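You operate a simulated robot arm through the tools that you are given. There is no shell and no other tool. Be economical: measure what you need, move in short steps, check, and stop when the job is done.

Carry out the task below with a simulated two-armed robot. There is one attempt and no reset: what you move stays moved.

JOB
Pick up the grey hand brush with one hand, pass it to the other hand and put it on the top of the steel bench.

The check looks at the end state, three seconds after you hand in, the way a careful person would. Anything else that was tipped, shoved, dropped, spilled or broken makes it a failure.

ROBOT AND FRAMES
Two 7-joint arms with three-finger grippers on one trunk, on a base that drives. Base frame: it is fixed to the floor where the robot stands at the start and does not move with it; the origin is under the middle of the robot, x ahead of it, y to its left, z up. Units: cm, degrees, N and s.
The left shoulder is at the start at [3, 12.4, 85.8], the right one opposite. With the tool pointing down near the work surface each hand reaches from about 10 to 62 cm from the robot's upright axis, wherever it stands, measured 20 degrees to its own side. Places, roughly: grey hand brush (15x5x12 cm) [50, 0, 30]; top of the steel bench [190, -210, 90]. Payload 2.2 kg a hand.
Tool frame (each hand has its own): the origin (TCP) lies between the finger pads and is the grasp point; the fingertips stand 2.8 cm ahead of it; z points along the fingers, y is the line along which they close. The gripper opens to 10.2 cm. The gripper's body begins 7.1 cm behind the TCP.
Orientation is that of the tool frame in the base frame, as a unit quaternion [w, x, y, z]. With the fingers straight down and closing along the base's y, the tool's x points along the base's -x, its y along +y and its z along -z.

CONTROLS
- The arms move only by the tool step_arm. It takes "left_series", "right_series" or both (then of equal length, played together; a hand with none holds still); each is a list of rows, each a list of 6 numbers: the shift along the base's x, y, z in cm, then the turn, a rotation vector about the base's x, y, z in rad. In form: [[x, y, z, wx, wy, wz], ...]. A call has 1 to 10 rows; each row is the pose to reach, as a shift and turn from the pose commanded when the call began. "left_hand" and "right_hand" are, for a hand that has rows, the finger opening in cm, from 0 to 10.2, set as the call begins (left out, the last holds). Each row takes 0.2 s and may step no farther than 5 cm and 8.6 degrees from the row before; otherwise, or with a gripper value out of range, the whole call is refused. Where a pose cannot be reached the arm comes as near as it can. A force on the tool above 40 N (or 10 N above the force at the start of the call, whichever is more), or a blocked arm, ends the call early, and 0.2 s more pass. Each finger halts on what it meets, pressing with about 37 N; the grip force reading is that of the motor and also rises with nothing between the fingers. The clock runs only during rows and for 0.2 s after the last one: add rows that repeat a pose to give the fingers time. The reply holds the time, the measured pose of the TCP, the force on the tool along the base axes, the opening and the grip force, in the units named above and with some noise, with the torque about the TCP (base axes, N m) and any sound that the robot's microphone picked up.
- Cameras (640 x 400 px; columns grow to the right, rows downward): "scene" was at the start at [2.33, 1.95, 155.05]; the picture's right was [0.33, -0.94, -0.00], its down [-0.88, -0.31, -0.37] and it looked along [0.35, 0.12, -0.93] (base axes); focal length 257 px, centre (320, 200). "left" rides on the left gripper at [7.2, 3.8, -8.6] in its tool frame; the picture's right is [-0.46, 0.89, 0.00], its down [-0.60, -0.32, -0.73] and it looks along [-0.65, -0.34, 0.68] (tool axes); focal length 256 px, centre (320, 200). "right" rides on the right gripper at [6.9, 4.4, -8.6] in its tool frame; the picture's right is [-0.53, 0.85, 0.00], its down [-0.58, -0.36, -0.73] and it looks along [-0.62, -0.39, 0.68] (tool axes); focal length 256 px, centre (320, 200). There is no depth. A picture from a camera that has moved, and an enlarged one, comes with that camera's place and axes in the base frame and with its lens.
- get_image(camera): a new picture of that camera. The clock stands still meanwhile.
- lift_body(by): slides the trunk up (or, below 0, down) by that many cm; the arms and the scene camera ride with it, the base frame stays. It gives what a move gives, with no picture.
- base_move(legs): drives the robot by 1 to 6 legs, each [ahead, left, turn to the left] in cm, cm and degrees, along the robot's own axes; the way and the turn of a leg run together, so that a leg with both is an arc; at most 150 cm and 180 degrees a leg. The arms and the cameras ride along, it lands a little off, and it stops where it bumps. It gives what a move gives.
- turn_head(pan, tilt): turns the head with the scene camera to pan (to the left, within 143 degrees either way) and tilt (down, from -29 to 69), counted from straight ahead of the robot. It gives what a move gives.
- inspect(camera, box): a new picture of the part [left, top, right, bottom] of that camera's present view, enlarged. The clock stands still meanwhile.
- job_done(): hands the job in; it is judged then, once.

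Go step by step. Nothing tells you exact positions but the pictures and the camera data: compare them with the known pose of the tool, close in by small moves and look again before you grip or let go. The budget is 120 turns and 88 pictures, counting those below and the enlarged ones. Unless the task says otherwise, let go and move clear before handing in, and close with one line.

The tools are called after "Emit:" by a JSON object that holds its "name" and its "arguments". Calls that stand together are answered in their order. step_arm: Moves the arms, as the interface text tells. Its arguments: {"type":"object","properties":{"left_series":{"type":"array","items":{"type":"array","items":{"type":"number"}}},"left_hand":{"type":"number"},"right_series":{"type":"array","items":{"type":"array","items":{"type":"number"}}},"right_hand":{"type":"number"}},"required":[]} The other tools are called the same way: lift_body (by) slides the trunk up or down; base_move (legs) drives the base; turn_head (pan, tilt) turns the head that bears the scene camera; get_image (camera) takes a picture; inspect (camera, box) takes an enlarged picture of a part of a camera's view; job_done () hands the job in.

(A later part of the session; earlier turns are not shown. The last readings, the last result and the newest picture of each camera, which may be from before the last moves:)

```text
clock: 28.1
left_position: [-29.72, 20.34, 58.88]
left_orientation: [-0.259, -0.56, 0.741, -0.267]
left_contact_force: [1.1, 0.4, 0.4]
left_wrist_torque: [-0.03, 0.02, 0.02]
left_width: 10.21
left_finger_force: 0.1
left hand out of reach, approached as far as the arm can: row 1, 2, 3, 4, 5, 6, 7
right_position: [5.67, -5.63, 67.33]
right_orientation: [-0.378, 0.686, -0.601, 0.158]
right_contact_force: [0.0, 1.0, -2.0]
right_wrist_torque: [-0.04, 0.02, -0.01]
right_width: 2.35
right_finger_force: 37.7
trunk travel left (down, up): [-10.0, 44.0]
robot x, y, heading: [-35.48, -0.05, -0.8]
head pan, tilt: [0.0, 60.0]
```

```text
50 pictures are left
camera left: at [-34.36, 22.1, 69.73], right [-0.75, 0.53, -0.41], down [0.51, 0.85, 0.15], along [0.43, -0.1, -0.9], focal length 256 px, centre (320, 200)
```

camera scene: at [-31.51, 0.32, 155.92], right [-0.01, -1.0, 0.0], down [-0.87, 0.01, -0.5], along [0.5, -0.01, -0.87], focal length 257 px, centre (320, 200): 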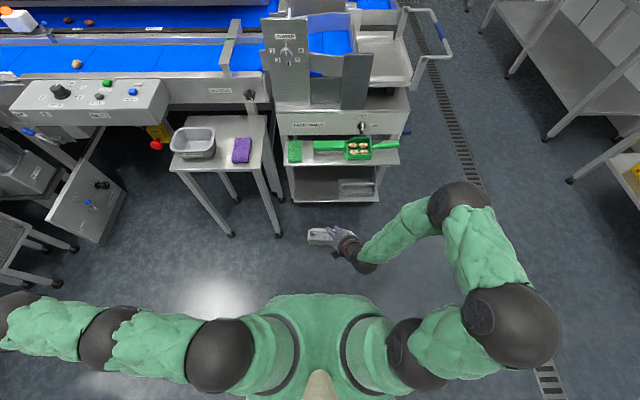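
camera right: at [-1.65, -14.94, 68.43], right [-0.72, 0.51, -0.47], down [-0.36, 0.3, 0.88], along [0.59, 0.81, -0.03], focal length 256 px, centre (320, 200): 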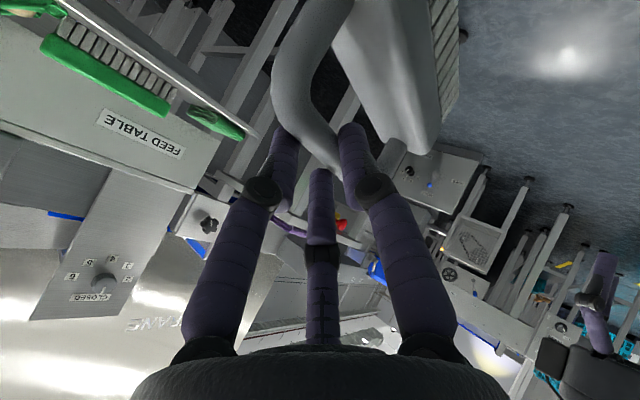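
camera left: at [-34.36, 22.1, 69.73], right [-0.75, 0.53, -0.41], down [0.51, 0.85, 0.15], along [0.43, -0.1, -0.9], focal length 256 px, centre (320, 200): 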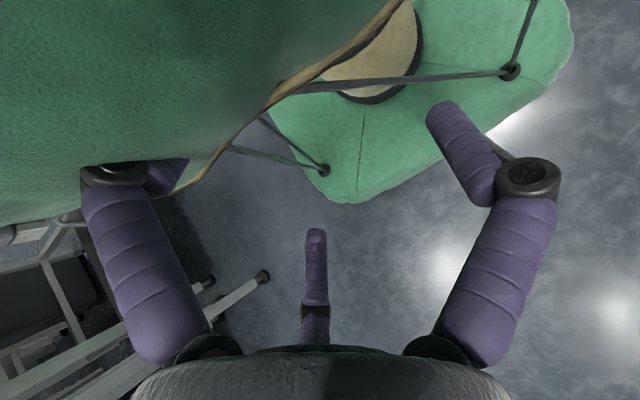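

That roll direction is out of the left arm's reach. I'll reverse the whole motion and then use the opposite roll.

Emit:
{"name": "step_arm", "arguments": {"left_series": [[-1, 0, -0.9, 0.0537, -0.0605, -0.1182], [-2, 0, -1.8, 0.1074, -0.121, -0.2364], [-3, 0, -2.7, 0.1611, -0.1815, -0.3546], [-4, 0, -3.6, 0.2148, -0.242, -0.4728], [-5, 0, -4.5, 0.2685, -0.3025, -0.591], [-6, 0, -5.4, 0.3222, -0.363, -0.7092], [-7, 0, -6, 0.3759, -0.4235, -0.8274]]}}

Emit:
{"name": "get_image", "arguments": {"camera": "scene"}}

```text
clock: 29.7
left_position: [-35.88, 20.54, 52.91]
left_orientation: [-0.081, -0.189, 0.972, -0.111]
left_contact_force: [0.0, -0.1, 0.2]
left_wrist_torque: [0.03, -0.01, -0.01]
left_width: 10.22
left_finger_force: 0.1
left hand out of reach, approached as far as the arm can: row 1
right_position: [5.68, -5.72, 67.28]
right_orientation: [-0.379, 0.686, -0.601, 0.157]
right_contact_force: [0.7, 0.1, -1.9]
right_wrist_torque: [-0.05, 0.03, 0.01]
right_width: 2.32
right_finger_force: 37.0
trunk travel left (down, up): [-10.0, 44.0]
robot x, y, heading: [-35.23, 0.52, -0.7]
head pan, tilt: [0.0, 60.0]
```

```text
49 pictures are left
camera scene: at [-31.52, 0.24, 155.92], right [-0.01, -1.0, 0.0], down [-0.87, 0.01, -0.5], along [0.5, -0.01, -0.87], focal length 257 px, centre (320, 200)
```

scene: 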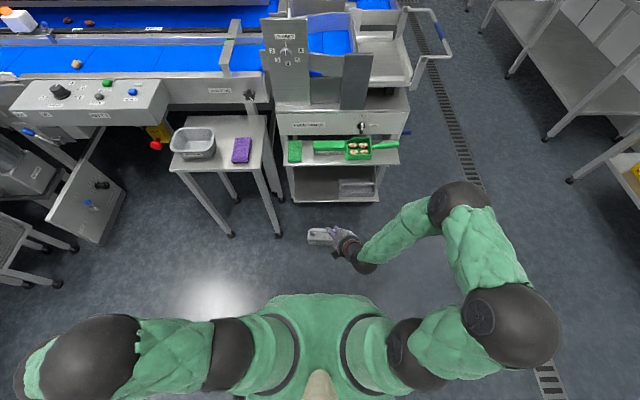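

The arm is recovered. I'll bring the left hand forward to its plain pose first.

Emit:
{"name": "step_arm", "arguments": {"left_series": [[3, 1, 1.5, 0.037, -0.027, -0.0635], [6, 2, 3, 0.075, -0.054, -0.127], [10, 3, 4.5, 0.112, -0.081, -0.19], [14, 4, 6, 0.15, -0.109, -0.254], [18, 4, 7, 0.187, -0.136, -0.318], [22, 4, 8, 0.224, -0.163, -0.381]]}}

Emit:
{"name": "get_image", "arguments": {"camera": "scene"}}

```text
clock: 31.1
left_position: [-13.74, 24.52, 61.02]
left_orientation: [0.001, -0.001, 1.0, 0.0]
left_contact_force: [0.7, 0.7, 0.2]
left_wrist_torque: [0.0, 0.01, 0.02]
left_width: 10.18
left_finger_force: 0.1
right_position: [5.81, -5.58, 67.29]
right_orientation: [-0.38, 0.686, -0.601, 0.156]
right_contact_force: [-0.1, -0.6, -1.0]
right_wrist_torque: [-0.02, 0.06, -0.01]
right_width: 2.31
right_finger_force: 37.2
trunk travel left (down, up): [-10.0, 44.0]
robot x, y, heading: [-35.25, 0.05, -0.8]
head pan, tilt: [0.0, 60.0]
```

```text
48 pictures are left
camera scene: at [-31.45, 0.24, 155.91], right [-0.01, -1.0, 0.0], down [-0.87, 0.01, -0.5], along [0.5, -0.01, -0.87], focal length 257 px, centre (320, 200)
```

scene: 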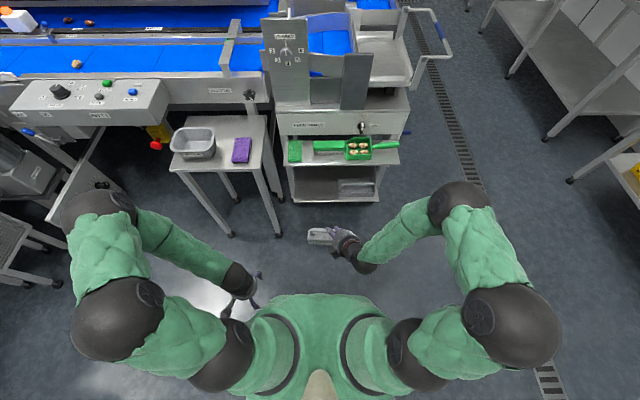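

Now the opposite roll for the left hand, first half.

Emit:
{"name": "step_arm", "arguments": {"left_series": [[1.5, -0.4, 0.9, -0.0525, -0.0525, -0.1125], [3, -0.8, 1.8, -0.105, -0.105, -0.225], [4.5, -1.2, 2.7, -0.1575, -0.1575, -0.3375], [6, -1.6, 3.6, -0.21, -0.21, -0.45], [7.5, -2, 4.5, -0.2625, -0.2625, -0.5625], [9, -2.4, 5.4, -0.315, -0.315, -0.675], [10.5, -2.8, 6.3, -0.3675, -0.3675, -0.7875]]}}

```text
clock: 32.7
left_position: [-3.49, 21.93, 67.21]
left_orientation: [0.176, 0.377, 0.892, -0.178]
left_contact_force: [0.9, 0.4, -0.3]
left_wrist_torque: [-0.03, 0.0, -0.01]
left_width: 10.2
left_finger_force: 0.0
right_position: [5.72, -5.62, 67.25]
right_orientation: [-0.379, 0.686, -0.601, 0.157]
right_contact_force: [1.0, -0.3, -1.3]
right_wrist_torque: [-0.04, 0.05, -0.01]
right_width: 2.29
right_finger_force: 36.5
trunk travel left (down, up): [-10.0, 44.0]
robot x, y, heading: [-34.84, 0.28, -0.8]
head pan, tilt: [0.0, 60.0]
```

That stays in reach. I'll finish the turn and move to a standoff left of the brush.

Emit:
{"name": "step_arm", "arguments": {"left_series": [[1.7, -1.2, 0.5, -0.0525, -0.0525, -0.1125], [3.4, -2.4, 1, -0.105, -0.105, -0.225], [5.1, -3.6, 1.5, -0.1575, -0.1575, -0.3375], [6.8, -4.8, 2, -0.21, -0.21, -0.45], [8.5, -6, 2.5, -0.2625, -0.2625, -0.5625], [10.3, -7, 3, -0.315, -0.315, -0.675]]}}

Emit:
{"name": "inspect", "arguments": {"camera": "scene", "box": [220, 180, 420, 310]}}

Emit:
{"name": "get_image", "arguments": {"camera": "left"}}

```text
clock: 34.1
left_position: [7.31, 14.84, 70.19]
left_orientation: [0.298, 0.641, 0.64, -0.301]
left_contact_force: [0.1, 1.2, -0.1]
left_wrist_torque: [0.02, 0.01, 0.02]
left_width: 10.2
left_finger_force: 0.0
right_position: [5.78, -5.72, 67.27]
right_orientation: [-0.38, 0.686, -0.601, 0.156]
right_contact_force: [0.2, -0.7, -2.5]
right_wrist_torque: [-0.03, 0.06, -0.02]
right_width: 2.3
right_finger_force: 36.7
trunk travel left (down, up): [-10.0, 44.0]
robot x, y, heading: [-35.03, 0.18, -1.0]
head pan, tilt: [0.0, 60.0]
```

```text
3.08 times, centred on (320, 245) of scene
camera zoom: at [-31.45, 0.25, 155.91], right [-0.01, -1.0, 0.0], down [-0.87, 0.01, -0.5], along [0.5, -0.01, -0.87], focal length 792 px, centre (320, 62)
```

zoom: 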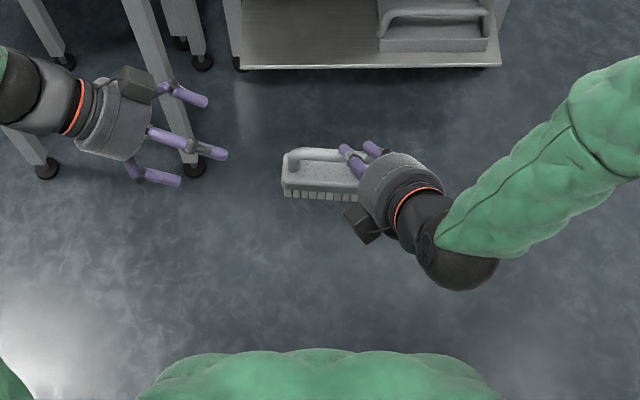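

```text
46 pictures are left
camera left: at [11.0, 25.85, 70.27], right [0.89, -0.3, 0.35], down [-0.31, 0.17, 0.93], along [-0.34, -0.94, 0.06], focal length 256 px, centre (320, 200)
```

left: 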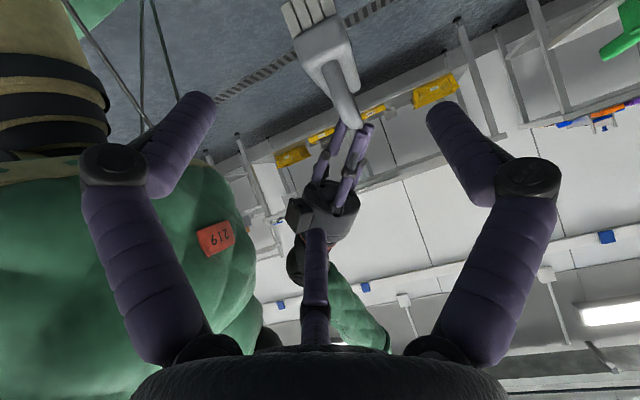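

This is a good end-on view. I'll enlarge it to get the body's centre and tilt.

Emit:
{"name": "inspect", "arguments": {"camera": "left", "box": [260, 0, 400, 140]}}

```text
2.86 times, centred on (330, 70) of left
camera zoom: at [11.0, 25.85, 70.27], right [0.89, -0.3, 0.35], down [-0.31, 0.17, 0.93], along [-0.34, -0.94, 0.06], focal length 731 px, centre (291, 571)
```

zoom: 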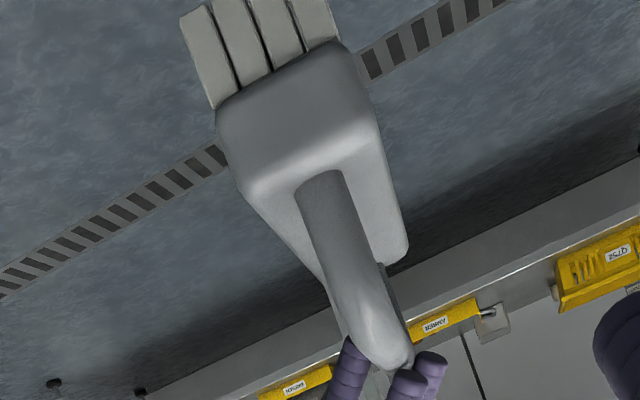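

The body end centre is at about (7.7, 4.2, 59.9) and nearly level, and the approach line matches the tool axis. I'll advance about 10 cm and look again.

Emit:
{"name": "step_arm", "arguments": {"left_series": [[0.1, -2, -1.65, 0, 0, 0], [0.2, -4, -3.3, 0, 0, 0], [0.3, -6, -4.95, 0, 0, 0], [0.4, -8, -6.6, 0, 0, 0]]}}

Emit:
{"name": "get_image", "arguments": {"camera": "left"}}

Emit:
{"name": "inspect", "arguments": {"camera": "scene", "box": [260, 200, 380, 280]}}

```text
clock: 35.1
left_position: [7.62, 6.87, 63.55]
left_orientation: [0.298, 0.641, 0.641, -0.299]
left_contact_force: [0.1, 0.1, -0.3]
left_wrist_torque: [0.02, 0.0, 0.02]
left_width: 10.21
left_finger_force: 0.1
right_position: [5.76, -5.5, 67.33]
right_orientation: [-0.379, 0.686, -0.601, 0.156]
right_contact_force: [0.4, 0.4, -1.3]
right_wrist_torque: [-0.06, -0.02, -0.01]
right_width: 2.3
right_finger_force: 37.1
trunk travel left (down, up): [-10.0, 44.0]
robot x, y, heading: [-35.05, 0.56, -0.8]
head pan, tilt: [0.0, 60.0]
```

```text
44 pictures are left
camera left: at [11.5, 17.95, 63.56], right [0.89, -0.3, 0.35], down [-0.32, 0.17, 0.93], along [-0.34, -0.94, 0.06], focal length 256 px, centre (320, 200)
```

left: 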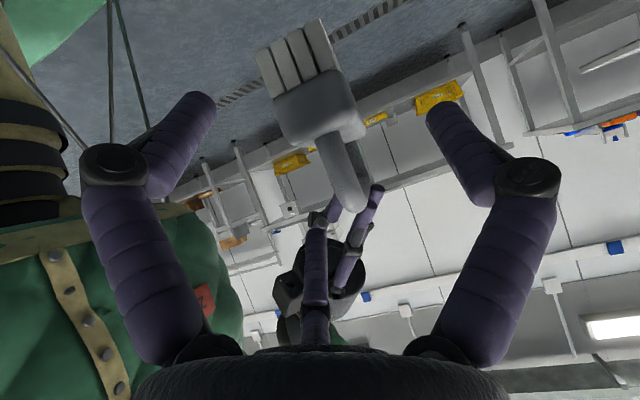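

```text
5.00 times, centred on (320, 240) of scene
camera zoom: at [-31.46, 0.24, 155.91], right [-0.01, -1.0, 0.0], down [-0.87, 0.01, -0.5], along [0.5, -0.01, -0.87], focal length 1287 px, centre (320, 0)
```

zoom: 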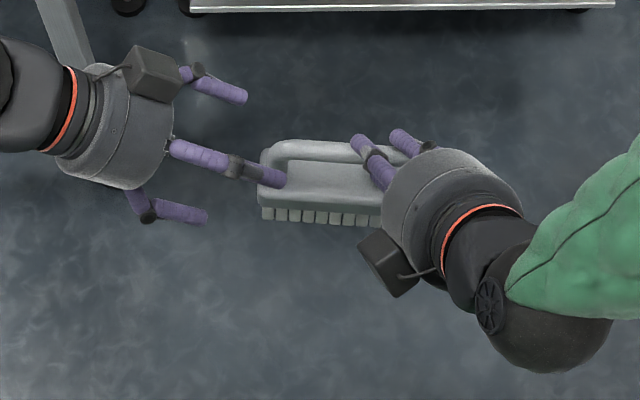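

The alignment holds. I'll advance the last few centimetres, then partly close and check the centring.

Emit:
{"name": "step_arm", "arguments": {"left_series": [[0.05, -1.3, -1.1, 0, 0, 0], [0.1, -2.7, -2.2, 0, 0, 0], [0.2, -4, -3.2, 0, 0, 0]]}}

Emit:
{"name": "step_arm", "arguments": {"left_series": [[0, 0, 0, 0, 0, 0], [0, 0, 0, 0, 0, 0]], "left_hand": 6.5}}

Emit:
{"name": "get_image", "arguments": {"camera": "left"}}

Emit:
{"name": "inspect", "arguments": {"camera": "scene", "box": [260, 200, 380, 280]}}

```text
clock: 35.9
left_position: [7.7, 2.79, 60.37]
left_orientation: [0.299, 0.64, 0.641, -0.299]
left_contact_force: [0.5, 0.9, -0.3]
left_wrist_torque: [-0.02, 0.0, 0.03]
left_width: 10.2
left_finger_force: 0.0
right_position: [5.66, -5.59, 67.37]
right_orientation: [-0.379, 0.686, -0.601, 0.157]
right_contact_force: [0.7, -0.3, -1.6]
right_wrist_torque: [-0.03, 0.08, 0.0]
right_width: 2.26
right_finger_force: 36.8
trunk travel left (down, up): [-10.0, 44.0]
robot x, y, heading: [-35.06, -0.12, -0.8]
head pan, tilt: [0.0, 60.0]
```

```text
clock: 36.5
left_position: [7.61, 2.7, 60.38]
left_orientation: [0.299, 0.64, 0.641, -0.3]
left_contact_force: [-1.1, 0.6, -0.5]
left_wrist_torque: [0.05, 0.11, 0.0]
left_width: 6.64
left_finger_force: 0.8
right_position: [5.75, -5.6, 67.33]
right_orientation: [-0.38, 0.686, -0.601, 0.157]
right_contact_force: [1.5, -0.5, -0.2]
right_wrist_torque: [0.0, -0.16, -0.16]
right_width: 2.26
right_finger_force: 36.9
trunk travel left (down, up): [-10.0, 44.0]
robot x, y, heading: [-34.98, 0.11, -0.9]
head pan, tilt: [0.0, 60.0]
```

```text
42 pictures are left
camera left: at [11.56, 13.85, 60.39], right [0.89, -0.3, 0.35], down [-0.31, 0.17, 0.93], along [-0.34, -0.94, 0.06], focal length 256 px, centre (320, 200)
```

left: 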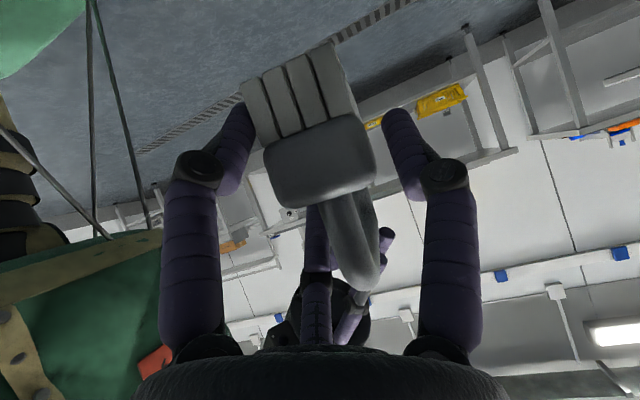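

```text
5.00 times, centred on (320, 240) of scene
camera zoom: at [-31.48, 0.25, 155.91], right [-0.01, -1.0, 0.0], down [-0.87, 0.01, -0.5], along [0.5, -0.01, -0.87], focal length 1287 px, centre (320, 0)
```

zoom: 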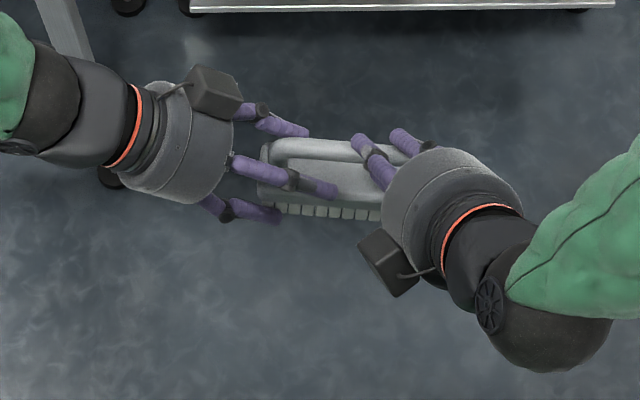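

The −x finger touches first with about 1.2 cm of gap on the other side. I'll shift the left hand 0.6 cm toward −x and close fully.

Emit:
{"name": "step_arm", "arguments": {"left_series": [[-0.3, 0, 0, 0, 0, 0], [-0.6, 0, 0, 0, 0, 0]], "left_hand": 7.2}}

Emit:
{"name": "step_arm", "arguments": {"left_series": [[0, 0, 0, 0, 0, 0], [0, 0, 0, 0, 0, 0], [0, 0, 0, 0, 0, 0], [0, 0, 0, 0, 0, 0]], "left_hand": 3.0}}

Emit:
{"name": "get_image", "arguments": {"camera": "left"}}

Emit:
{"name": "inspect", "arguments": {"camera": "scene", "box": [260, 200, 380, 280]}}

```text
clock: 37.1
left_position: [7.04, 2.73, 60.35]
left_orientation: [0.298, 0.641, 0.641, -0.3]
left_contact_force: [-0.5, 0.1, -0.6]
left_wrist_torque: [-0.01, 0.04, 0.02]
left_width: 7.19
left_finger_force: 0.0
right_position: [5.75, -5.65, 67.29]
right_orientation: [-0.38, 0.685, -0.602, 0.156]
right_contact_force: [0.1, 0.2, -1.7]
right_wrist_torque: [-0.03, 0.06, 0.01]
right_width: 2.25
right_finger_force: 36.8
trunk travel left (down, up): [-10.0, 44.0]
robot x, y, heading: [-35.49, -0.05, -0.7]
head pan, tilt: [0.0, 60.0]
```

```text
clock: 38.1
left_position: [7.25, 2.75, 60.38]
left_orientation: [0.3, 0.64, 0.641, -0.299]
left_contact_force: [8.8, 1.2, 7.4]
left_wrist_torque: [-0.45, 0.47, 0.39]
left_width: 5.75
left_finger_force: 37.1
right_position: [5.58, -5.54, 67.21]
right_orientation: [-0.378, 0.686, -0.602, 0.156]
right_contact_force: [-8.6, -1.3, -9.5]
right_wrist_torque: [-0.36, 0.33, 0.43]
right_width: 2.29
right_finger_force: 37.1
trunk travel left (down, up): [-10.0, 44.0]
robot x, y, heading: [-35.2, 0.26, -0.8]
head pan, tilt: [0.0, 60.0]
```

```text
40 pictures are left
camera left: at [11.03, 13.92, 60.43], right [0.89, -0.3, 0.36], down [-0.32, 0.17, 0.93], along [-0.34, -0.94, 0.06], focal length 256 px, centre (320, 200)
```

left: 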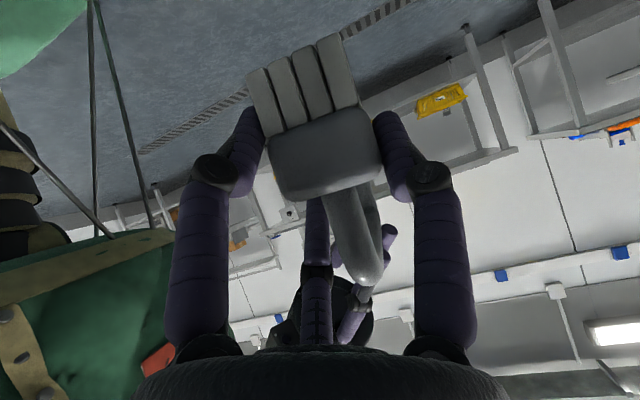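

```text
5.00 times, centred on (320, 240) of scene
camera zoom: at [-31.48, 0.25, 155.91], right [-0.01, -1.0, 0.0], down [-0.87, 0.01, -0.5], along [0.5, -0.01, -0.87], focal length 1287 px, centre (320, 0)
```

zoom: 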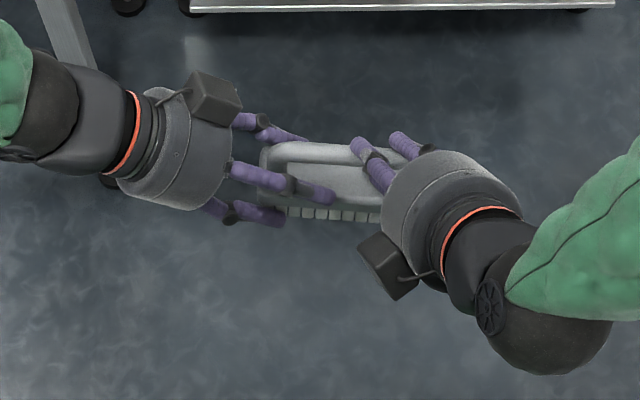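

The left hand has the body firmly (5.75 cm, 37 N). I'll open the right hand slightly and see whether the left keeps the brush.

Emit:
{"name": "step_arm", "arguments": {"right_series": [[0, 0, 0, 0, 0, 0], [0, 0, 0, 0, 0, 0], [0, 0, 0, 0, 0, 0]], "right_hand": 3.6}}

Emit:
{"name": "inspect", "arguments": {"camera": "scene", "box": [260, 200, 380, 280]}}

Emit:
{"name": "inspect", "arguments": {"camera": "right", "box": [200, 0, 440, 220]}}

```text
clock: 38.9
left_position: [7.02, 2.72, 60.31]
left_orientation: [0.298, 0.641, 0.641, -0.3]
left_contact_force: [2.9, -0.9, 0.1]
left_wrist_torque: [0.08, 0.09, 0.14]
left_width: 5.65
left_finger_force: 36.9
right_position: [5.78, -5.53, 67.34]
right_orientation: [-0.379, 0.686, -0.601, 0.158]
right_contact_force: [-2.1, 1.3, -1.3]
right_wrist_torque: [0.01, 0.02, -0.02]
right_width: 3.72
right_finger_force: 1.3
trunk travel left (down, up): [-10.0, 44.0]
robot x, y, heading: [-35.03, 0.23, -0.6]
head pan, tilt: [0.0, 60.0]
```

```text
5.00 times, centred on (320, 240) of scene
camera zoom: at [-31.48, 0.25, 155.91], right [-0.01, -1.0, 0.0], down [-0.87, 0.01, -0.5], along [0.5, -0.01, -0.87], focal length 1287 px, centre (320, 0)
```

zoom: 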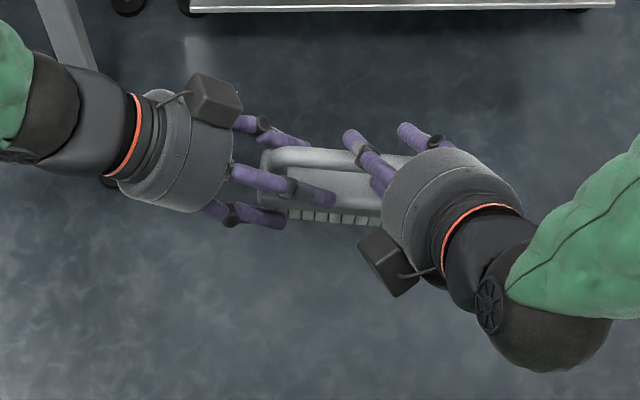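

```text
1.82 times, centred on (320, 110) of right
camera zoom: at [-1.57, -14.96, 68.41], right [-0.72, 0.51, -0.47], down [-0.37, 0.3, 0.88], along [0.59, 0.81, -0.03], focal length 465 px, centre (320, 364)
```

zoom: 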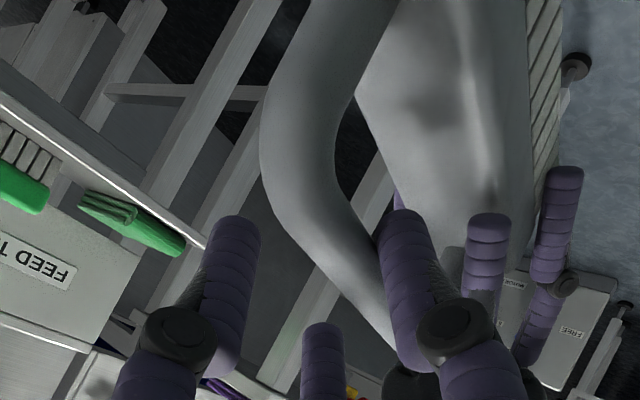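

The left hand holds the brush and the bar only lightly brushes the right lower finger. I'll ease the right hand off and withdraw it along its own axis.

Emit:
{"name": "step_arm", "arguments": {"right_series": [[-0.3, 0, -0.3, 0, 0, 0], [-0.9, -0.3, 0.3, 0, 0, 0], [-1.6, -0.7, 1.0, 0, 0, 0], [-2.9, -1.4, 2.3, 0, 0, 0], [-4.9, -2.4, 4.3, 0, 0, 0], [-6.9, -3.6, 6.3, 0, 0, 0], [-8.9, -6, 7, 0, 0, 0], [-9, -10, 7, 0, 0, 0], [-9, -14, 7, 0, 0, 0]]}}

Emit:
{"name": "get_image", "arguments": {"camera": "scene"}}

Emit:
{"name": "get_image", "arguments": {"camera": "left"}}

```text
clock: 40.9
left_position: [7.1, 2.84, 60.42]
left_orientation: [0.298, 0.641, 0.642, -0.299]
left_contact_force: [-0.9, 0.5, -0.2]
left_wrist_torque: [0.06, 0.02, 0.0]
left_width: 5.44
left_finger_force: 36.8
right_position: [-3.22, -19.4, 74.21]
right_orientation: [-0.38, 0.685, -0.601, 0.156]
right_contact_force: [-0.3, -0.4, 0.6]
right_wrist_torque: [-0.01, 0.01, -0.02]
right_width: 3.62
right_finger_force: 0.1
trunk travel left (down, up): [-10.0, 44.0]
robot x, y, heading: [-35.06, 0.36, -0.8]
head pan, tilt: [0.0, 60.0]
```

```text
36 pictures are left
camera scene: at [-31.48, 0.21, 155.91], right [-0.01, -1.0, 0.0], down [-0.87, 0.01, -0.5], along [0.5, -0.01, -0.87], focal length 257 px, centre (320, 200)
```

scene: 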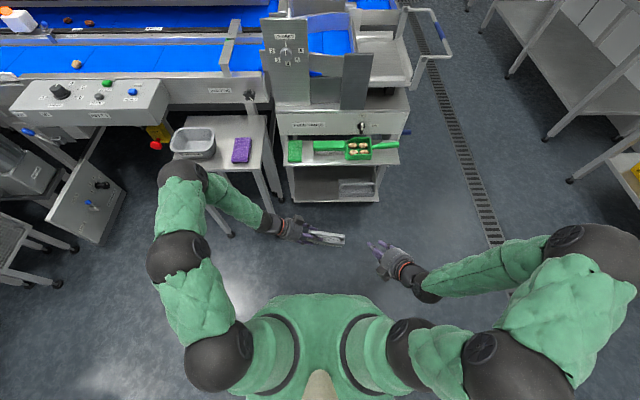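

```text
35 pictures are left
camera left: at [10.92, 13.86, 60.38], right [0.89, -0.3, 0.35], down [-0.32, 0.17, 0.93], along [-0.34, -0.94, 0.06], focal length 256 px, centre (320, 200)
```

left: 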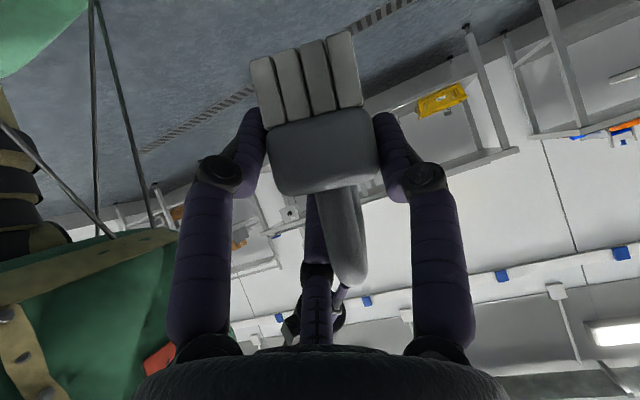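

Handover is complete and the left hand holds the brush alone. Next I'll back off, turn right toward the benches and drive along the aisle.

Emit:
{"name": "base_move", "arguments": {"legs": [[-15, 0, 0], [0, 0, -45], [0, 0, -45], [100, 0, 0]]}}

Emit:
{"name": "turn_head", "arguments": {"pan": 35, "tilt": 35}}

Emit:
{"name": "get_image", "arguments": {"camera": "scene"}}

```text
clock: 51.1
left_position: [-44.89, -141.45, 60.31]
left_orientation: [0.005, 0.906, 0.014, -0.424]
left_contact_force: [0.4, 0.5, 0.2]
left_wrist_torque: [-0.01, -0.08, 0.04]
left_width: 5.36
left_finger_force: 36.5
right_position: [-67.25, -131.8, 74.16]
right_orientation: [0.163, -0.074, 0.909, -0.376]
right_contact_force: [-0.4, -0.1, 0.2]
right_wrist_torque: [0.02, 0.02, 0.02]
right_width: 3.6
right_finger_force: 0.1
trunk travel left (down, up): [-10.0, 44.0]
robot x, y, heading: [-48.65, -99.37, -89.1]
head pan, tilt: [0.0, 60.0]
```

```text
clock: 52.1
left_position: [-44.91, -141.27, 60.29]
left_orientation: [0.004, 0.906, 0.014, -0.423]
left_contact_force: [-0.3, -0.1, -0.4]
left_wrist_torque: [-0.01, -0.05, 0.0]
left_width: 5.35
left_finger_force: 36.9
right_position: [-67.33, -131.61, 74.14]
right_orientation: [0.164, -0.074, 0.909, -0.376]
right_contact_force: [0.6, 1.0, 0.0]
right_wrist_torque: [0.03, -0.03, -0.02]
right_width: 3.57
right_finger_force: 0.0
trunk travel left (down, up): [-10.0, 44.0]
robot x, y, heading: [-48.87, -99.42, -89.0]
head pan, tilt: [35.0, 35.0]
```

```text
34 pictures are left
camera scene: at [-43.64, -103.37, 159.34], right [-0.81, -0.59, 0.0], down [-0.34, 0.47, -0.82], along [0.48, -0.66, -0.57], focal length 257 px, centre (320, 200)
```

scene: 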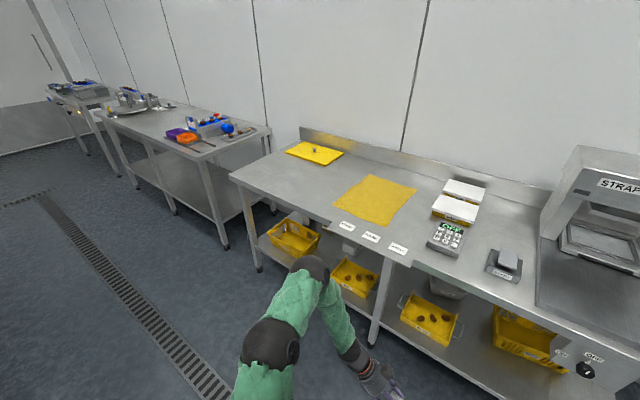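

The aisle is clear. I'll drive left along the benches, raise the trunk, and look at the bench top.

Emit:
{"name": "base_move", "arguments": {"legs": [[0, 120, 0], [0, 70, 0]]}}

Emit:
{"name": "lift_body", "arguments": {"by": 43}}

Emit:
{"name": "turn_head", "arguments": {"pan": 25, "tilt": 45}}

Emit:
{"name": "get_image", "arguments": {"camera": "scene"}}

```text
clock: 61.7
left_position: [145.18, -137.66, 60.33]
left_orientation: [0.003, 0.906, 0.01, -0.423]
left_contact_force: [-0.2, -0.1, -0.5]
left_wrist_torque: [0.02, -0.04, 0.0]
left_width: 5.35
left_finger_force: 36.9
right_position: [122.87, -127.83, 74.13]
right_orientation: [0.161, -0.07, 0.909, -0.377]
right_contact_force: [0.4, 0.4, -0.3]
right_wrist_torque: [-0.01, -0.01, 0.02]
right_width: 3.59
right_finger_force: 0.1
trunk travel left (down, up): [-10.0, 44.0]
robot x, y, heading: [141.83, -95.39, -89.3]
head pan, tilt: [35.0, 35.0]
```

```text
refused: 43 is not a number from -40 to 40
```

```text
clock: 62.4
left_position: [145.14, -137.67, 60.31]
left_orientation: [0.004, 0.906, 0.011, -0.424]
left_contact_force: [-0.6, -0.6, 0.4]
left_wrist_torque: [0.02, -0.07, 0.02]
left_width: 5.33
left_finger_force: 36.8
right_position: [122.92, -127.91, 74.13]
right_orientation: [0.162, -0.07, 0.909, -0.377]
right_contact_force: [-0.1, 0.6, -0.2]
right_wrist_torque: [0.01, 0.0, 0.03]
right_width: 3.59
right_finger_force: 0.0
trunk travel left (down, up): [-10.0, 44.0]
robot x, y, heading: [141.76, -95.38, -89.7]
head pan, tilt: [25.0, 45.0]
```

```text
33 pictures are left
camera scene: at [145.17, -99.82, 157.87], right [-0.9, -0.43, 0.0], down [-0.3, 0.64, -0.71], along [0.3, -0.64, -0.71], focal length 257 px, centre (320, 200)
```

scene: 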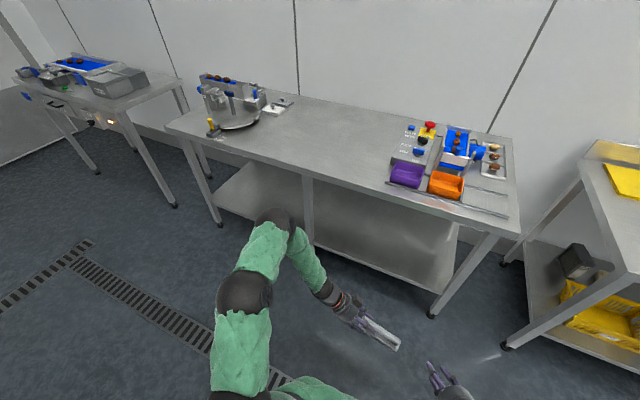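

The free stretch of the bench top is x 160–220, with the front edge near y −178. I'll raise the trunk and drive opposite it.

Emit:
{"name": "lift_body", "arguments": {"by": 40}}

Emit:
{"name": "lift_body", "arguments": {"by": 4}}

Emit:
{"name": "base_move", "arguments": {"legs": [[0, 50, 0], [20, 0, 0]]}}

Emit:
{"name": "turn_head", "arguments": {"pan": 5, "tilt": 50}}

Emit:
{"name": "get_image", "arguments": {"camera": "scene"}}

Emit:
{"name": "get_image", "arguments": {"camera": "left"}}

```text
clock: 66.2
left_position: [145.17, -137.58, 100.37]
left_orientation: [0.003, 0.906, 0.01, -0.423]
left_contact_force: [-0.4, -0.6, -0.6]
left_wrist_torque: [-0.02, -0.09, 0.0]
left_width: 5.37
left_finger_force: 37.3
right_position: [122.86, -127.92, 114.07]
right_orientation: [0.162, -0.069, 0.909, -0.378]
right_contact_force: [-0.6, 0.7, 0.4]
right_wrist_torque: [-0.01, 0.0, 0.01]
right_width: 3.6
right_finger_force: 0.1
trunk travel left (down, up): [-50.0, 4.0]
robot x, y, heading: [141.72, -95.34, -89.5]
head pan, tilt: [25.0, 45.0]
```

```text
clock: 67.1
left_position: [145.22, -137.71, 104.29]
left_orientation: [0.004, 0.906, 0.011, -0.424]
left_contact_force: [0.2, 0.8, -2.3]
left_wrist_torque: [0.02, -0.07, -0.02]
left_width: 5.36
left_finger_force: 36.4
right_position: [122.94, -127.84, 118.05]
right_orientation: [0.162, -0.07, 0.909, -0.377]
right_contact_force: [-0.4, -0.6, 0.1]
right_wrist_torque: [-0.02, 0.02, 0.0]
right_width: 3.57
right_finger_force: 0.1
trunk travel left (down, up): [-54.0, 0.0]
robot x, y, heading: [141.44, -95.49, -89.6]
head pan, tilt: [25.0, 45.0]
```

```text
clock: 71.3
left_position: [196.87, -157.06, 104.26]
left_orientation: [0.004, 0.906, 0.012, -0.423]
left_contact_force: [0.2, -0.7, -2.2]
left_wrist_torque: [-0.01, -0.08, -0.01]
left_width: 5.35
left_finger_force: 37.4
right_position: [174.45, -147.4, 118.19]
right_orientation: [0.162, -0.072, 0.909, -0.377]
right_contact_force: [-0.1, -0.8, -0.6]
right_wrist_torque: [-0.01, 0.03, 0.05]
right_width: 3.6
right_finger_force: 0.1
trunk travel left (down, up): [-54.0, 0.0]
robot x, y, heading: [193.06, -115.02, -89.4]
head pan, tilt: [25.0, 45.0]
```

```text
clock: 72.1
left_position: [196.94, -157.07, 104.41]
left_orientation: [0.005, 0.906, 0.012, -0.423]
left_contact_force: [0.4, -0.1, -1.8]
left_wrist_torque: [-0.02, -0.07, 0.04]
left_width: 5.32
left_finger_force: 37.4
right_position: [174.37, -147.39, 118.2]
right_orientation: [0.163, -0.072, 0.909, -0.377]
right_contact_force: [0.1, 0.3, 0.7]
right_wrist_torque: [0.01, 0.01, -0.01]
right_width: 3.6
right_finger_force: 0.0
trunk travel left (down, up): [-54.0, 0.0]
robot x, y, heading: [193.07, -115.12, -89.0]
head pan, tilt: [5.0, 50.0]
```

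```text
32 pictures are left
camera scene: at [193.96, -119.57, 201.17], right [-0.99, -0.1, 0.0], down [-0.08, 0.76, -0.64], along [0.06, -0.64, -0.77], focal length 257 px, centre (320, 200)
```

scene: 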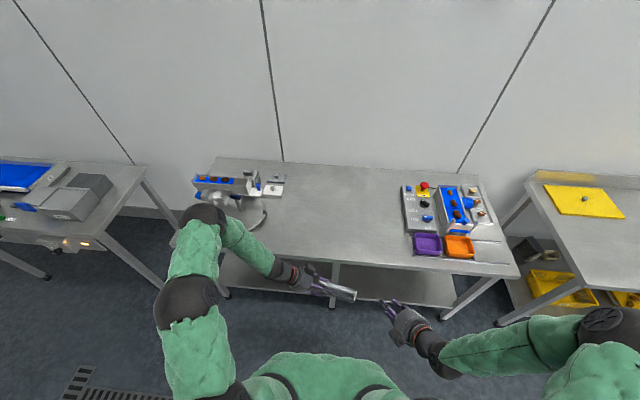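

```text
31 pictures are left
camera left: at [208.26, -160.71, 104.39], right [-0.28, -0.89, 0.35], down [0.16, 0.32, 0.93], along [-0.95, 0.32, 0.06], focal length 256 px, centre (320, 200)
```

left: 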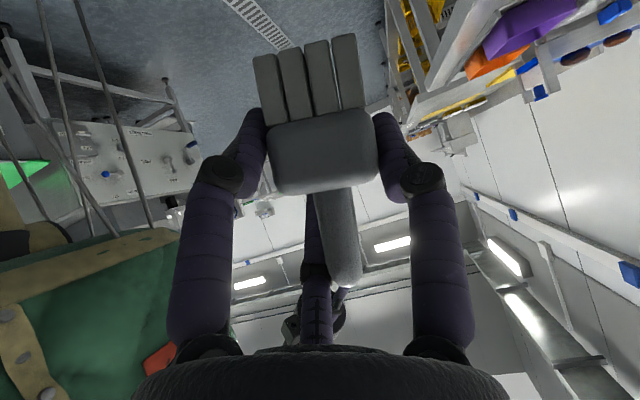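

The left elbow would pass close to the appliance on the bench, so I'll shift 12 cm right and then go forward 22 cm.

Emit:
{"name": "base_move", "arguments": {"legs": [[0, -13, 0], [22, 0, 0]]}}

Emit:
{"name": "get_image", "arguments": {"camera": "scene"}}

```text
clock: 74.7
left_position: [184.55, -179.39, 104.39]
left_orientation: [0.004, 0.906, 0.013, -0.423]
left_contact_force: [-0.3, -0.9, -1.2]
left_wrist_torque: [0.01, -0.06, 0.02]
left_width: 5.33
left_finger_force: 37.3
right_position: [162.16, -169.72, 118.11]
right_orientation: [0.163, -0.072, 0.909, -0.377]
right_contact_force: [0.5, -0.9, 0.2]
right_wrist_torque: [-0.01, -0.03, 0.04]
right_width: 3.6
right_finger_force: 0.1
trunk travel left (down, up): [-54.0, 0.0]
robot x, y, heading: [181.37, -137.48, -89.0]
head pan, tilt: [5.0, 50.0]
```

```text
30 pictures are left
camera scene: at [181.42, -141.89, 201.17], right [-0.99, -0.1, 0.0], down [-0.08, 0.76, -0.64], along [0.07, -0.64, -0.77], focal length 257 px, centre (320, 200)
```

scene: 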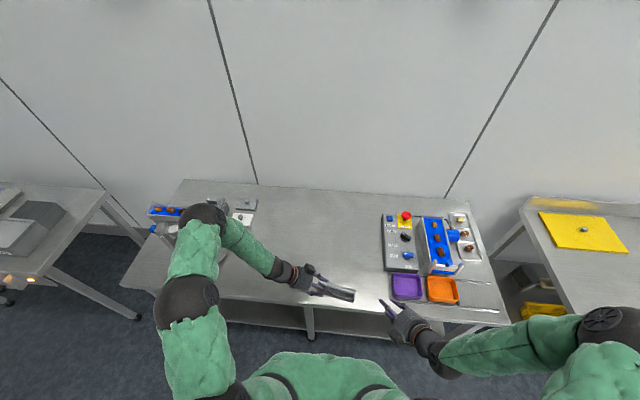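

I'm opposite the free spot. I'll reach 11 cm farther over the bench with the left hand, keeping its height.

Emit:
{"name": "step_arm", "arguments": {"left_series": [[0, -2.2, 0, 0, 0, 0], [0, -4.4, 0, 0, 0, 0], [0, -6.6, 0, 0, 0, 0], [0, -8.8, 0, 0, 0, 0], [0, -11, 0, 0, 0, 0]]}}

Emit:
{"name": "inspect", "arguments": {"camera": "scene", "box": [130, 160, 430, 340]}}

Emit:
{"name": "get_image", "arguments": {"camera": "left"}}

Emit:
{"name": "get_image", "arguments": {"camera": "right"}}

```text
clock: 75.8
left_position: [184.32, -190.31, 104.28]
left_orientation: [0.004, 0.906, 0.013, -0.423]
left_contact_force: [-0.4, -0.3, -2.2]
left_wrist_torque: [0.01, -0.09, 0.01]
left_width: 5.33
left_finger_force: 38.2
right_position: [162.01, -169.74, 118.1]
right_orientation: [0.163, -0.073, 0.909, -0.377]
right_contact_force: [-0.4, -0.1, 0.7]
right_wrist_torque: [-0.01, 0.0, 0.0]
right_width: 3.6
right_finger_force: 0.1
trunk travel left (down, up): [-54.0, 0.0]
robot x, y, heading: [181.07, -137.16, -89.1]
head pan, tilt: [5.0, 50.0]
```

```text
2.13 times, centred on (280, 250) of scene
camera zoom: at [181.44, -141.98, 201.17], right [-0.99, -0.1, 0.0], down [-0.08, 0.76, -0.64], along [0.07, -0.64, -0.77], focal length 549 px, centre (405, 93)
```

zoom: 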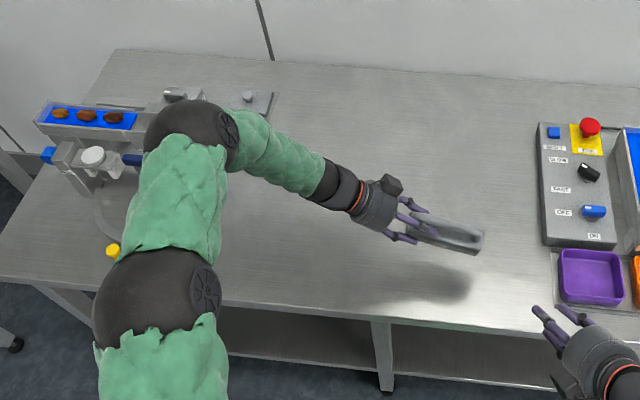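

```text
28 pictures are left
camera left: at [195.75, -193.87, 104.26], right [-0.27, -0.89, 0.35], down [0.16, 0.32, 0.93], along [-0.95, 0.31, 0.06], focal length 256 px, centre (320, 200)
```

left: 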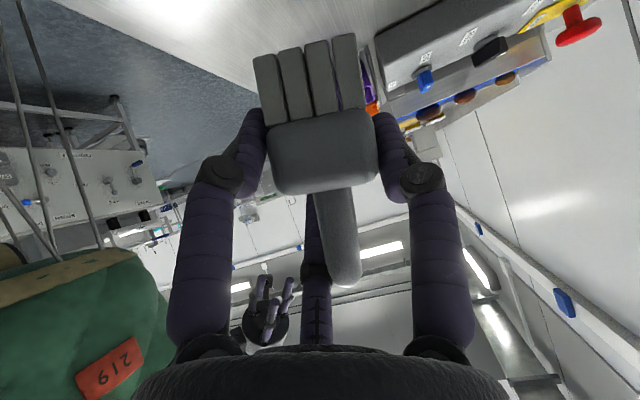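

```text
27 pictures are left
camera right: at [152.49, -162.78, 119.22], right [0.49, 0.73, -0.47], down [0.29, 0.37, 0.88], along [0.82, -0.57, -0.03], focal length 256 px, centre (320, 200)
```

right: 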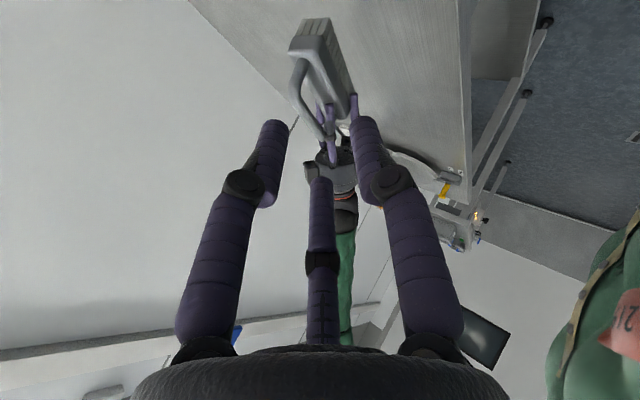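

The brush is over free bench. I'll enlarge the right camera's view to check how level it is.

Emit:
{"name": "inspect", "arguments": {"camera": "right", "box": [250, 0, 410, 160]}}

Emit:
{"name": "inspect", "arguments": {"camera": "scene", "box": [280, 240, 380, 310]}}

```text
2.50 times, centred on (330, 80) of right
camera zoom: at [152.49, -162.78, 119.22], right [0.49, 0.73, -0.47], down [0.29, 0.37, 0.88], along [0.82, -0.57, -0.03], focal length 640 px, centre (295, 500)
```

zoom: 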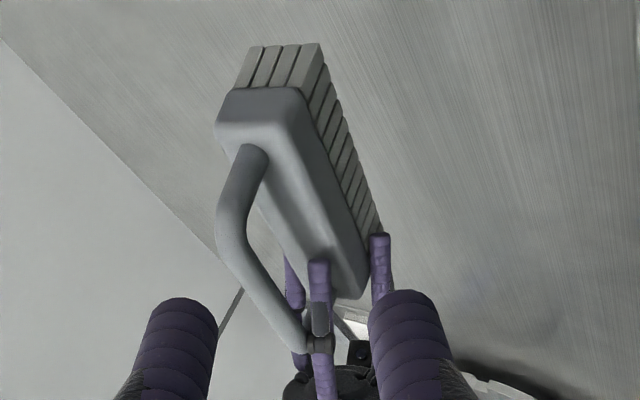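

```text
5.71 times, centred on (330, 275) of scene
camera zoom: at [181.44, -141.98, 201.17], right [-0.99, -0.1, 0.0], down [-0.08, 0.76, -0.64], along [0.07, -0.64, -0.77], focal length 1470 px, centre (263, -229)
```

zoom: 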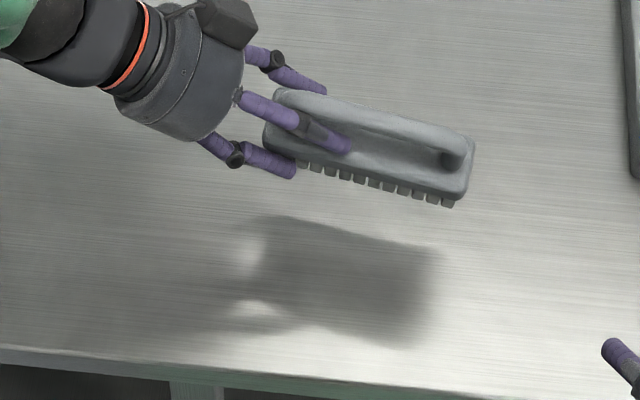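

The brush is almost level, with its bristle ends about 7–8 cm above the bench. I'll lower it 5 cm first.

Emit:
{"name": "step_arm", "arguments": {"left_series": [[0, 0, -1.2, 0, 0, 0], [0, 0, -2.4, 0, 0, 0], [0, 0, -3.6, 0, 0, 0], [0, 0, -5, 0, 0, 0]]}}

Emit:
{"name": "inspect", "arguments": {"camera": "right", "box": [250, 0, 410, 160]}}

Emit:
{"name": "inspect", "arguments": {"camera": "scene", "box": [280, 240, 380, 310]}}

```text
clock: 76.8
left_position: [184.6, -190.42, 99.28]
left_orientation: [0.005, 0.906, 0.014, -0.423]
left_contact_force: [0.4, -0.4, -1.6]
left_wrist_torque: [0.02, -0.12, 0.02]
left_width: 5.34
left_finger_force: 36.9
right_position: [162.07, -169.71, 118.15]
right_orientation: [0.164, -0.073, 0.909, -0.376]
right_contact_force: [1.3, -0.3, 0.2]
right_wrist_torque: [0.0, 0.0, 0.01]
right_width: 3.59
right_finger_force: 0.1
trunk travel left (down, up): [-54.0, 0.0]
robot x, y, heading: [180.97, -137.18, -89.1]
head pan, tilt: [5.0, 50.0]
```

```text
2.50 times, centred on (330, 80) of right
camera zoom: at [152.5, -162.76, 119.23], right [0.49, 0.73, -0.47], down [0.29, 0.37, 0.88], along [0.82, -0.57, -0.03], focal length 640 px, centre (295, 500)
```

zoom: 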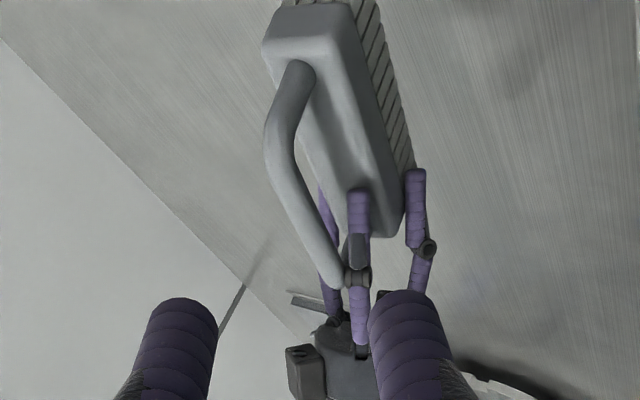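

```text
5.71 times, centred on (330, 275) of scene
camera zoom: at [181.46, -141.95, 201.17], right [-0.99, -0.1, 0.0], down [-0.08, 0.76, -0.64], along [0.07, -0.64, -0.77], focal length 1470 px, centre (263, -229)
```

zoom: 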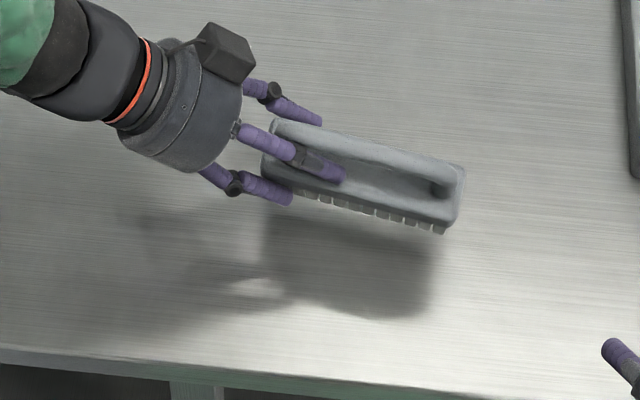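

Still above the surface. I'll continue down in small steps, watching the force.

Emit:
{"name": "step_arm", "arguments": {"left_series": [[0, 0, -0.5, 0, 0, 0], [0, 0, -1, 0, 0, 0], [0, 0, -1.5, 0, 0, 0], [0, 0, -2, 0, 0, 0]]}}

Emit:
{"name": "step_arm", "arguments": {"left_series": [[0, 0, -0.3, 0, 0, 0], [0, 0, -0.6, 0, 0, 0]]}}

Emit:
{"name": "inspect", "arguments": {"camera": "scene", "box": [280, 240, 380, 310]}}

Emit:
{"name": "get_image", "arguments": {"camera": "left"}}

```text
clock: 77.8
left_position: [184.41, -190.3, 97.46]
left_orientation: [0.005, 0.906, 0.014, -0.424]
left_contact_force: [0.6, 0.1, -2.6]
left_wrist_torque: [0.01, -0.11, 0.01]
left_width: 5.33
left_finger_force: 36.8
right_position: [162.05, -169.69, 118.11]
right_orientation: [0.163, -0.073, 0.909, -0.377]
right_contact_force: [0.0, -1.0, 0.4]
right_wrist_torque: [0.02, -0.04, 0.0]
right_width: 3.6
right_finger_force: 0.0
trunk travel left (down, up): [-54.0, 0.0]
robot x, y, heading: [181.17, -137.04, -89.1]
head pan, tilt: [5.0, 50.0]
```

```text
clock: 78.5
left_position: [184.51, -190.26, 96.71]
left_orientation: [0.004, 0.906, 0.013, -0.424]
left_contact_force: [-0.1, -0.2, -1.2]
left_wrist_torque: [0.02, -0.11, 0.01]
left_width: 5.35
left_finger_force: 37.1
right_position: [162.12, -169.73, 118.2]
right_orientation: [0.164, -0.073, 0.909, -0.377]
right_contact_force: [-0.1, 0.1, -0.3]
right_wrist_torque: [0.0, 0.01, 0.0]
right_width: 3.61
right_finger_force: 0.0
trunk travel left (down, up): [-54.0, 0.0]
robot x, y, heading: [180.78, -137.36, -89.3]
head pan, tilt: [5.0, 50.0]
```

```text
5.71 times, centred on (330, 275) of scene
camera zoom: at [181.45, -141.88, 201.17], right [-0.99, -0.1, 0.0], down [-0.08, 0.76, -0.64], along [0.07, -0.64, -0.77], focal length 1470 px, centre (263, -229)
```

zoom: 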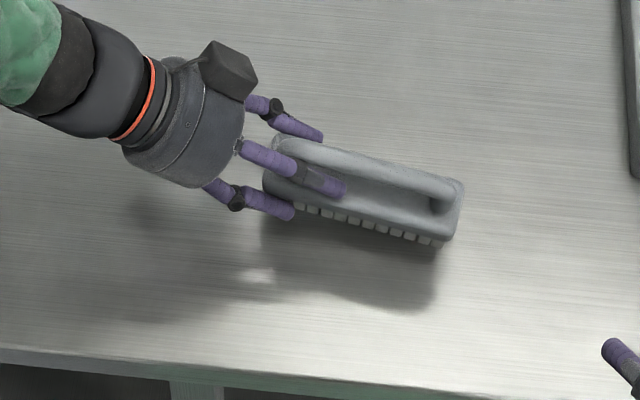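

```text
21 pictures are left
camera left: at [195.78, -193.86, 96.78], right [-0.27, -0.89, 0.35], down [0.16, 0.32, 0.93], along [-0.95, 0.31, 0.06], focal length 256 px, centre (320, 200)
```

left: 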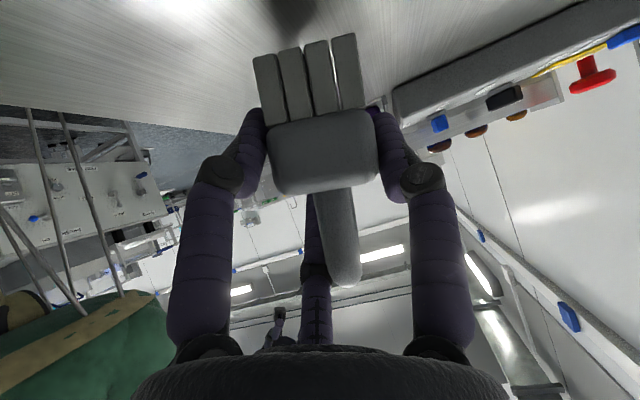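

The bristles look about 1–2 cm above the surface. I'll keep going in 0.3 cm steps.

Emit:
{"name": "step_arm", "arguments": {"left_series": [[0, 0, -0.3, 0, 0, 0], [0, 0, -0.6, 0, 0, 0], [0, 0, -0.9, 0, 0, 0]]}}

Emit:
{"name": "step_arm", "arguments": {"left_series": [[0, 0, -0.3, 0, 0, 0], [0, 0, -0.5, 0, 0, 0]]}}

Emit:
{"name": "inspect", "arguments": {"camera": "left", "box": [220, 0, 420, 130]}}

```text
clock: 79.2
left_position: [184.53, -190.21, 95.84]
left_orientation: [0.004, 0.906, 0.013, -0.424]
left_contact_force: [0.5, -0.4, -1.6]
left_wrist_torque: [-0.02, -0.11, 0.01]
left_width: 5.35
left_finger_force: 37.0
right_position: [162.09, -169.71, 118.18]
right_orientation: [0.163, -0.073, 0.909, -0.377]
right_contact_force: [-0.2, 1.1, 0.0]
right_wrist_torque: [-0.01, -0.01, 0.0]
right_width: 3.58
right_finger_force: 0.1
trunk travel left (down, up): [-54.0, 0.0]
robot x, y, heading: [180.61, -137.3, -89.3]
head pan, tilt: [5.0, 50.0]
```

```text
clock: 79.8
left_position: [184.52, -190.41, 95.4]
left_orientation: [0.004, 0.906, 0.013, -0.423]
left_contact_force: [0.2, -0.8, -2.4]
left_wrist_torque: [-0.03, -0.1, 0.0]
left_width: 5.35
left_finger_force: 37.1
right_position: [162.07, -169.82, 118.11]
right_orientation: [0.164, -0.073, 0.909, -0.377]
right_contact_force: [0.0, 0.2, -0.3]
right_wrist_torque: [0.01, -0.03, -0.05]
right_width: 3.61
right_finger_force: 0.0
trunk travel left (down, up): [-54.0, 0.0]
robot x, y, heading: [181.08, -137.4, -89.0]
head pan, tilt: [5.0, 50.0]
```

```text
3.08 times, centred on (320, 65) of left
camera zoom: at [195.86, -193.93, 95.38], right [-0.27, -0.89, 0.35], down [0.16, 0.32, 0.93], along [-0.95, 0.31, 0.06], focal length 788 px, centre (320, 615)
```

zoom: 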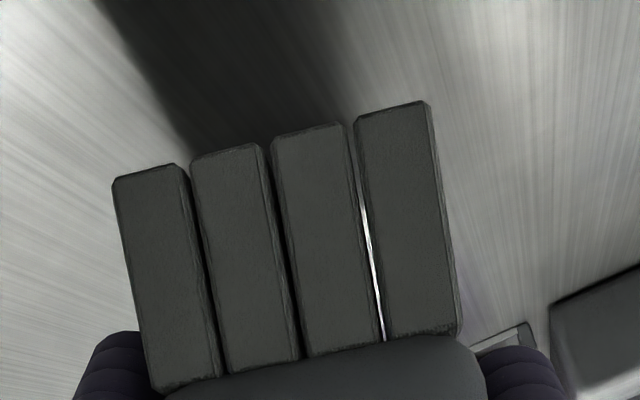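

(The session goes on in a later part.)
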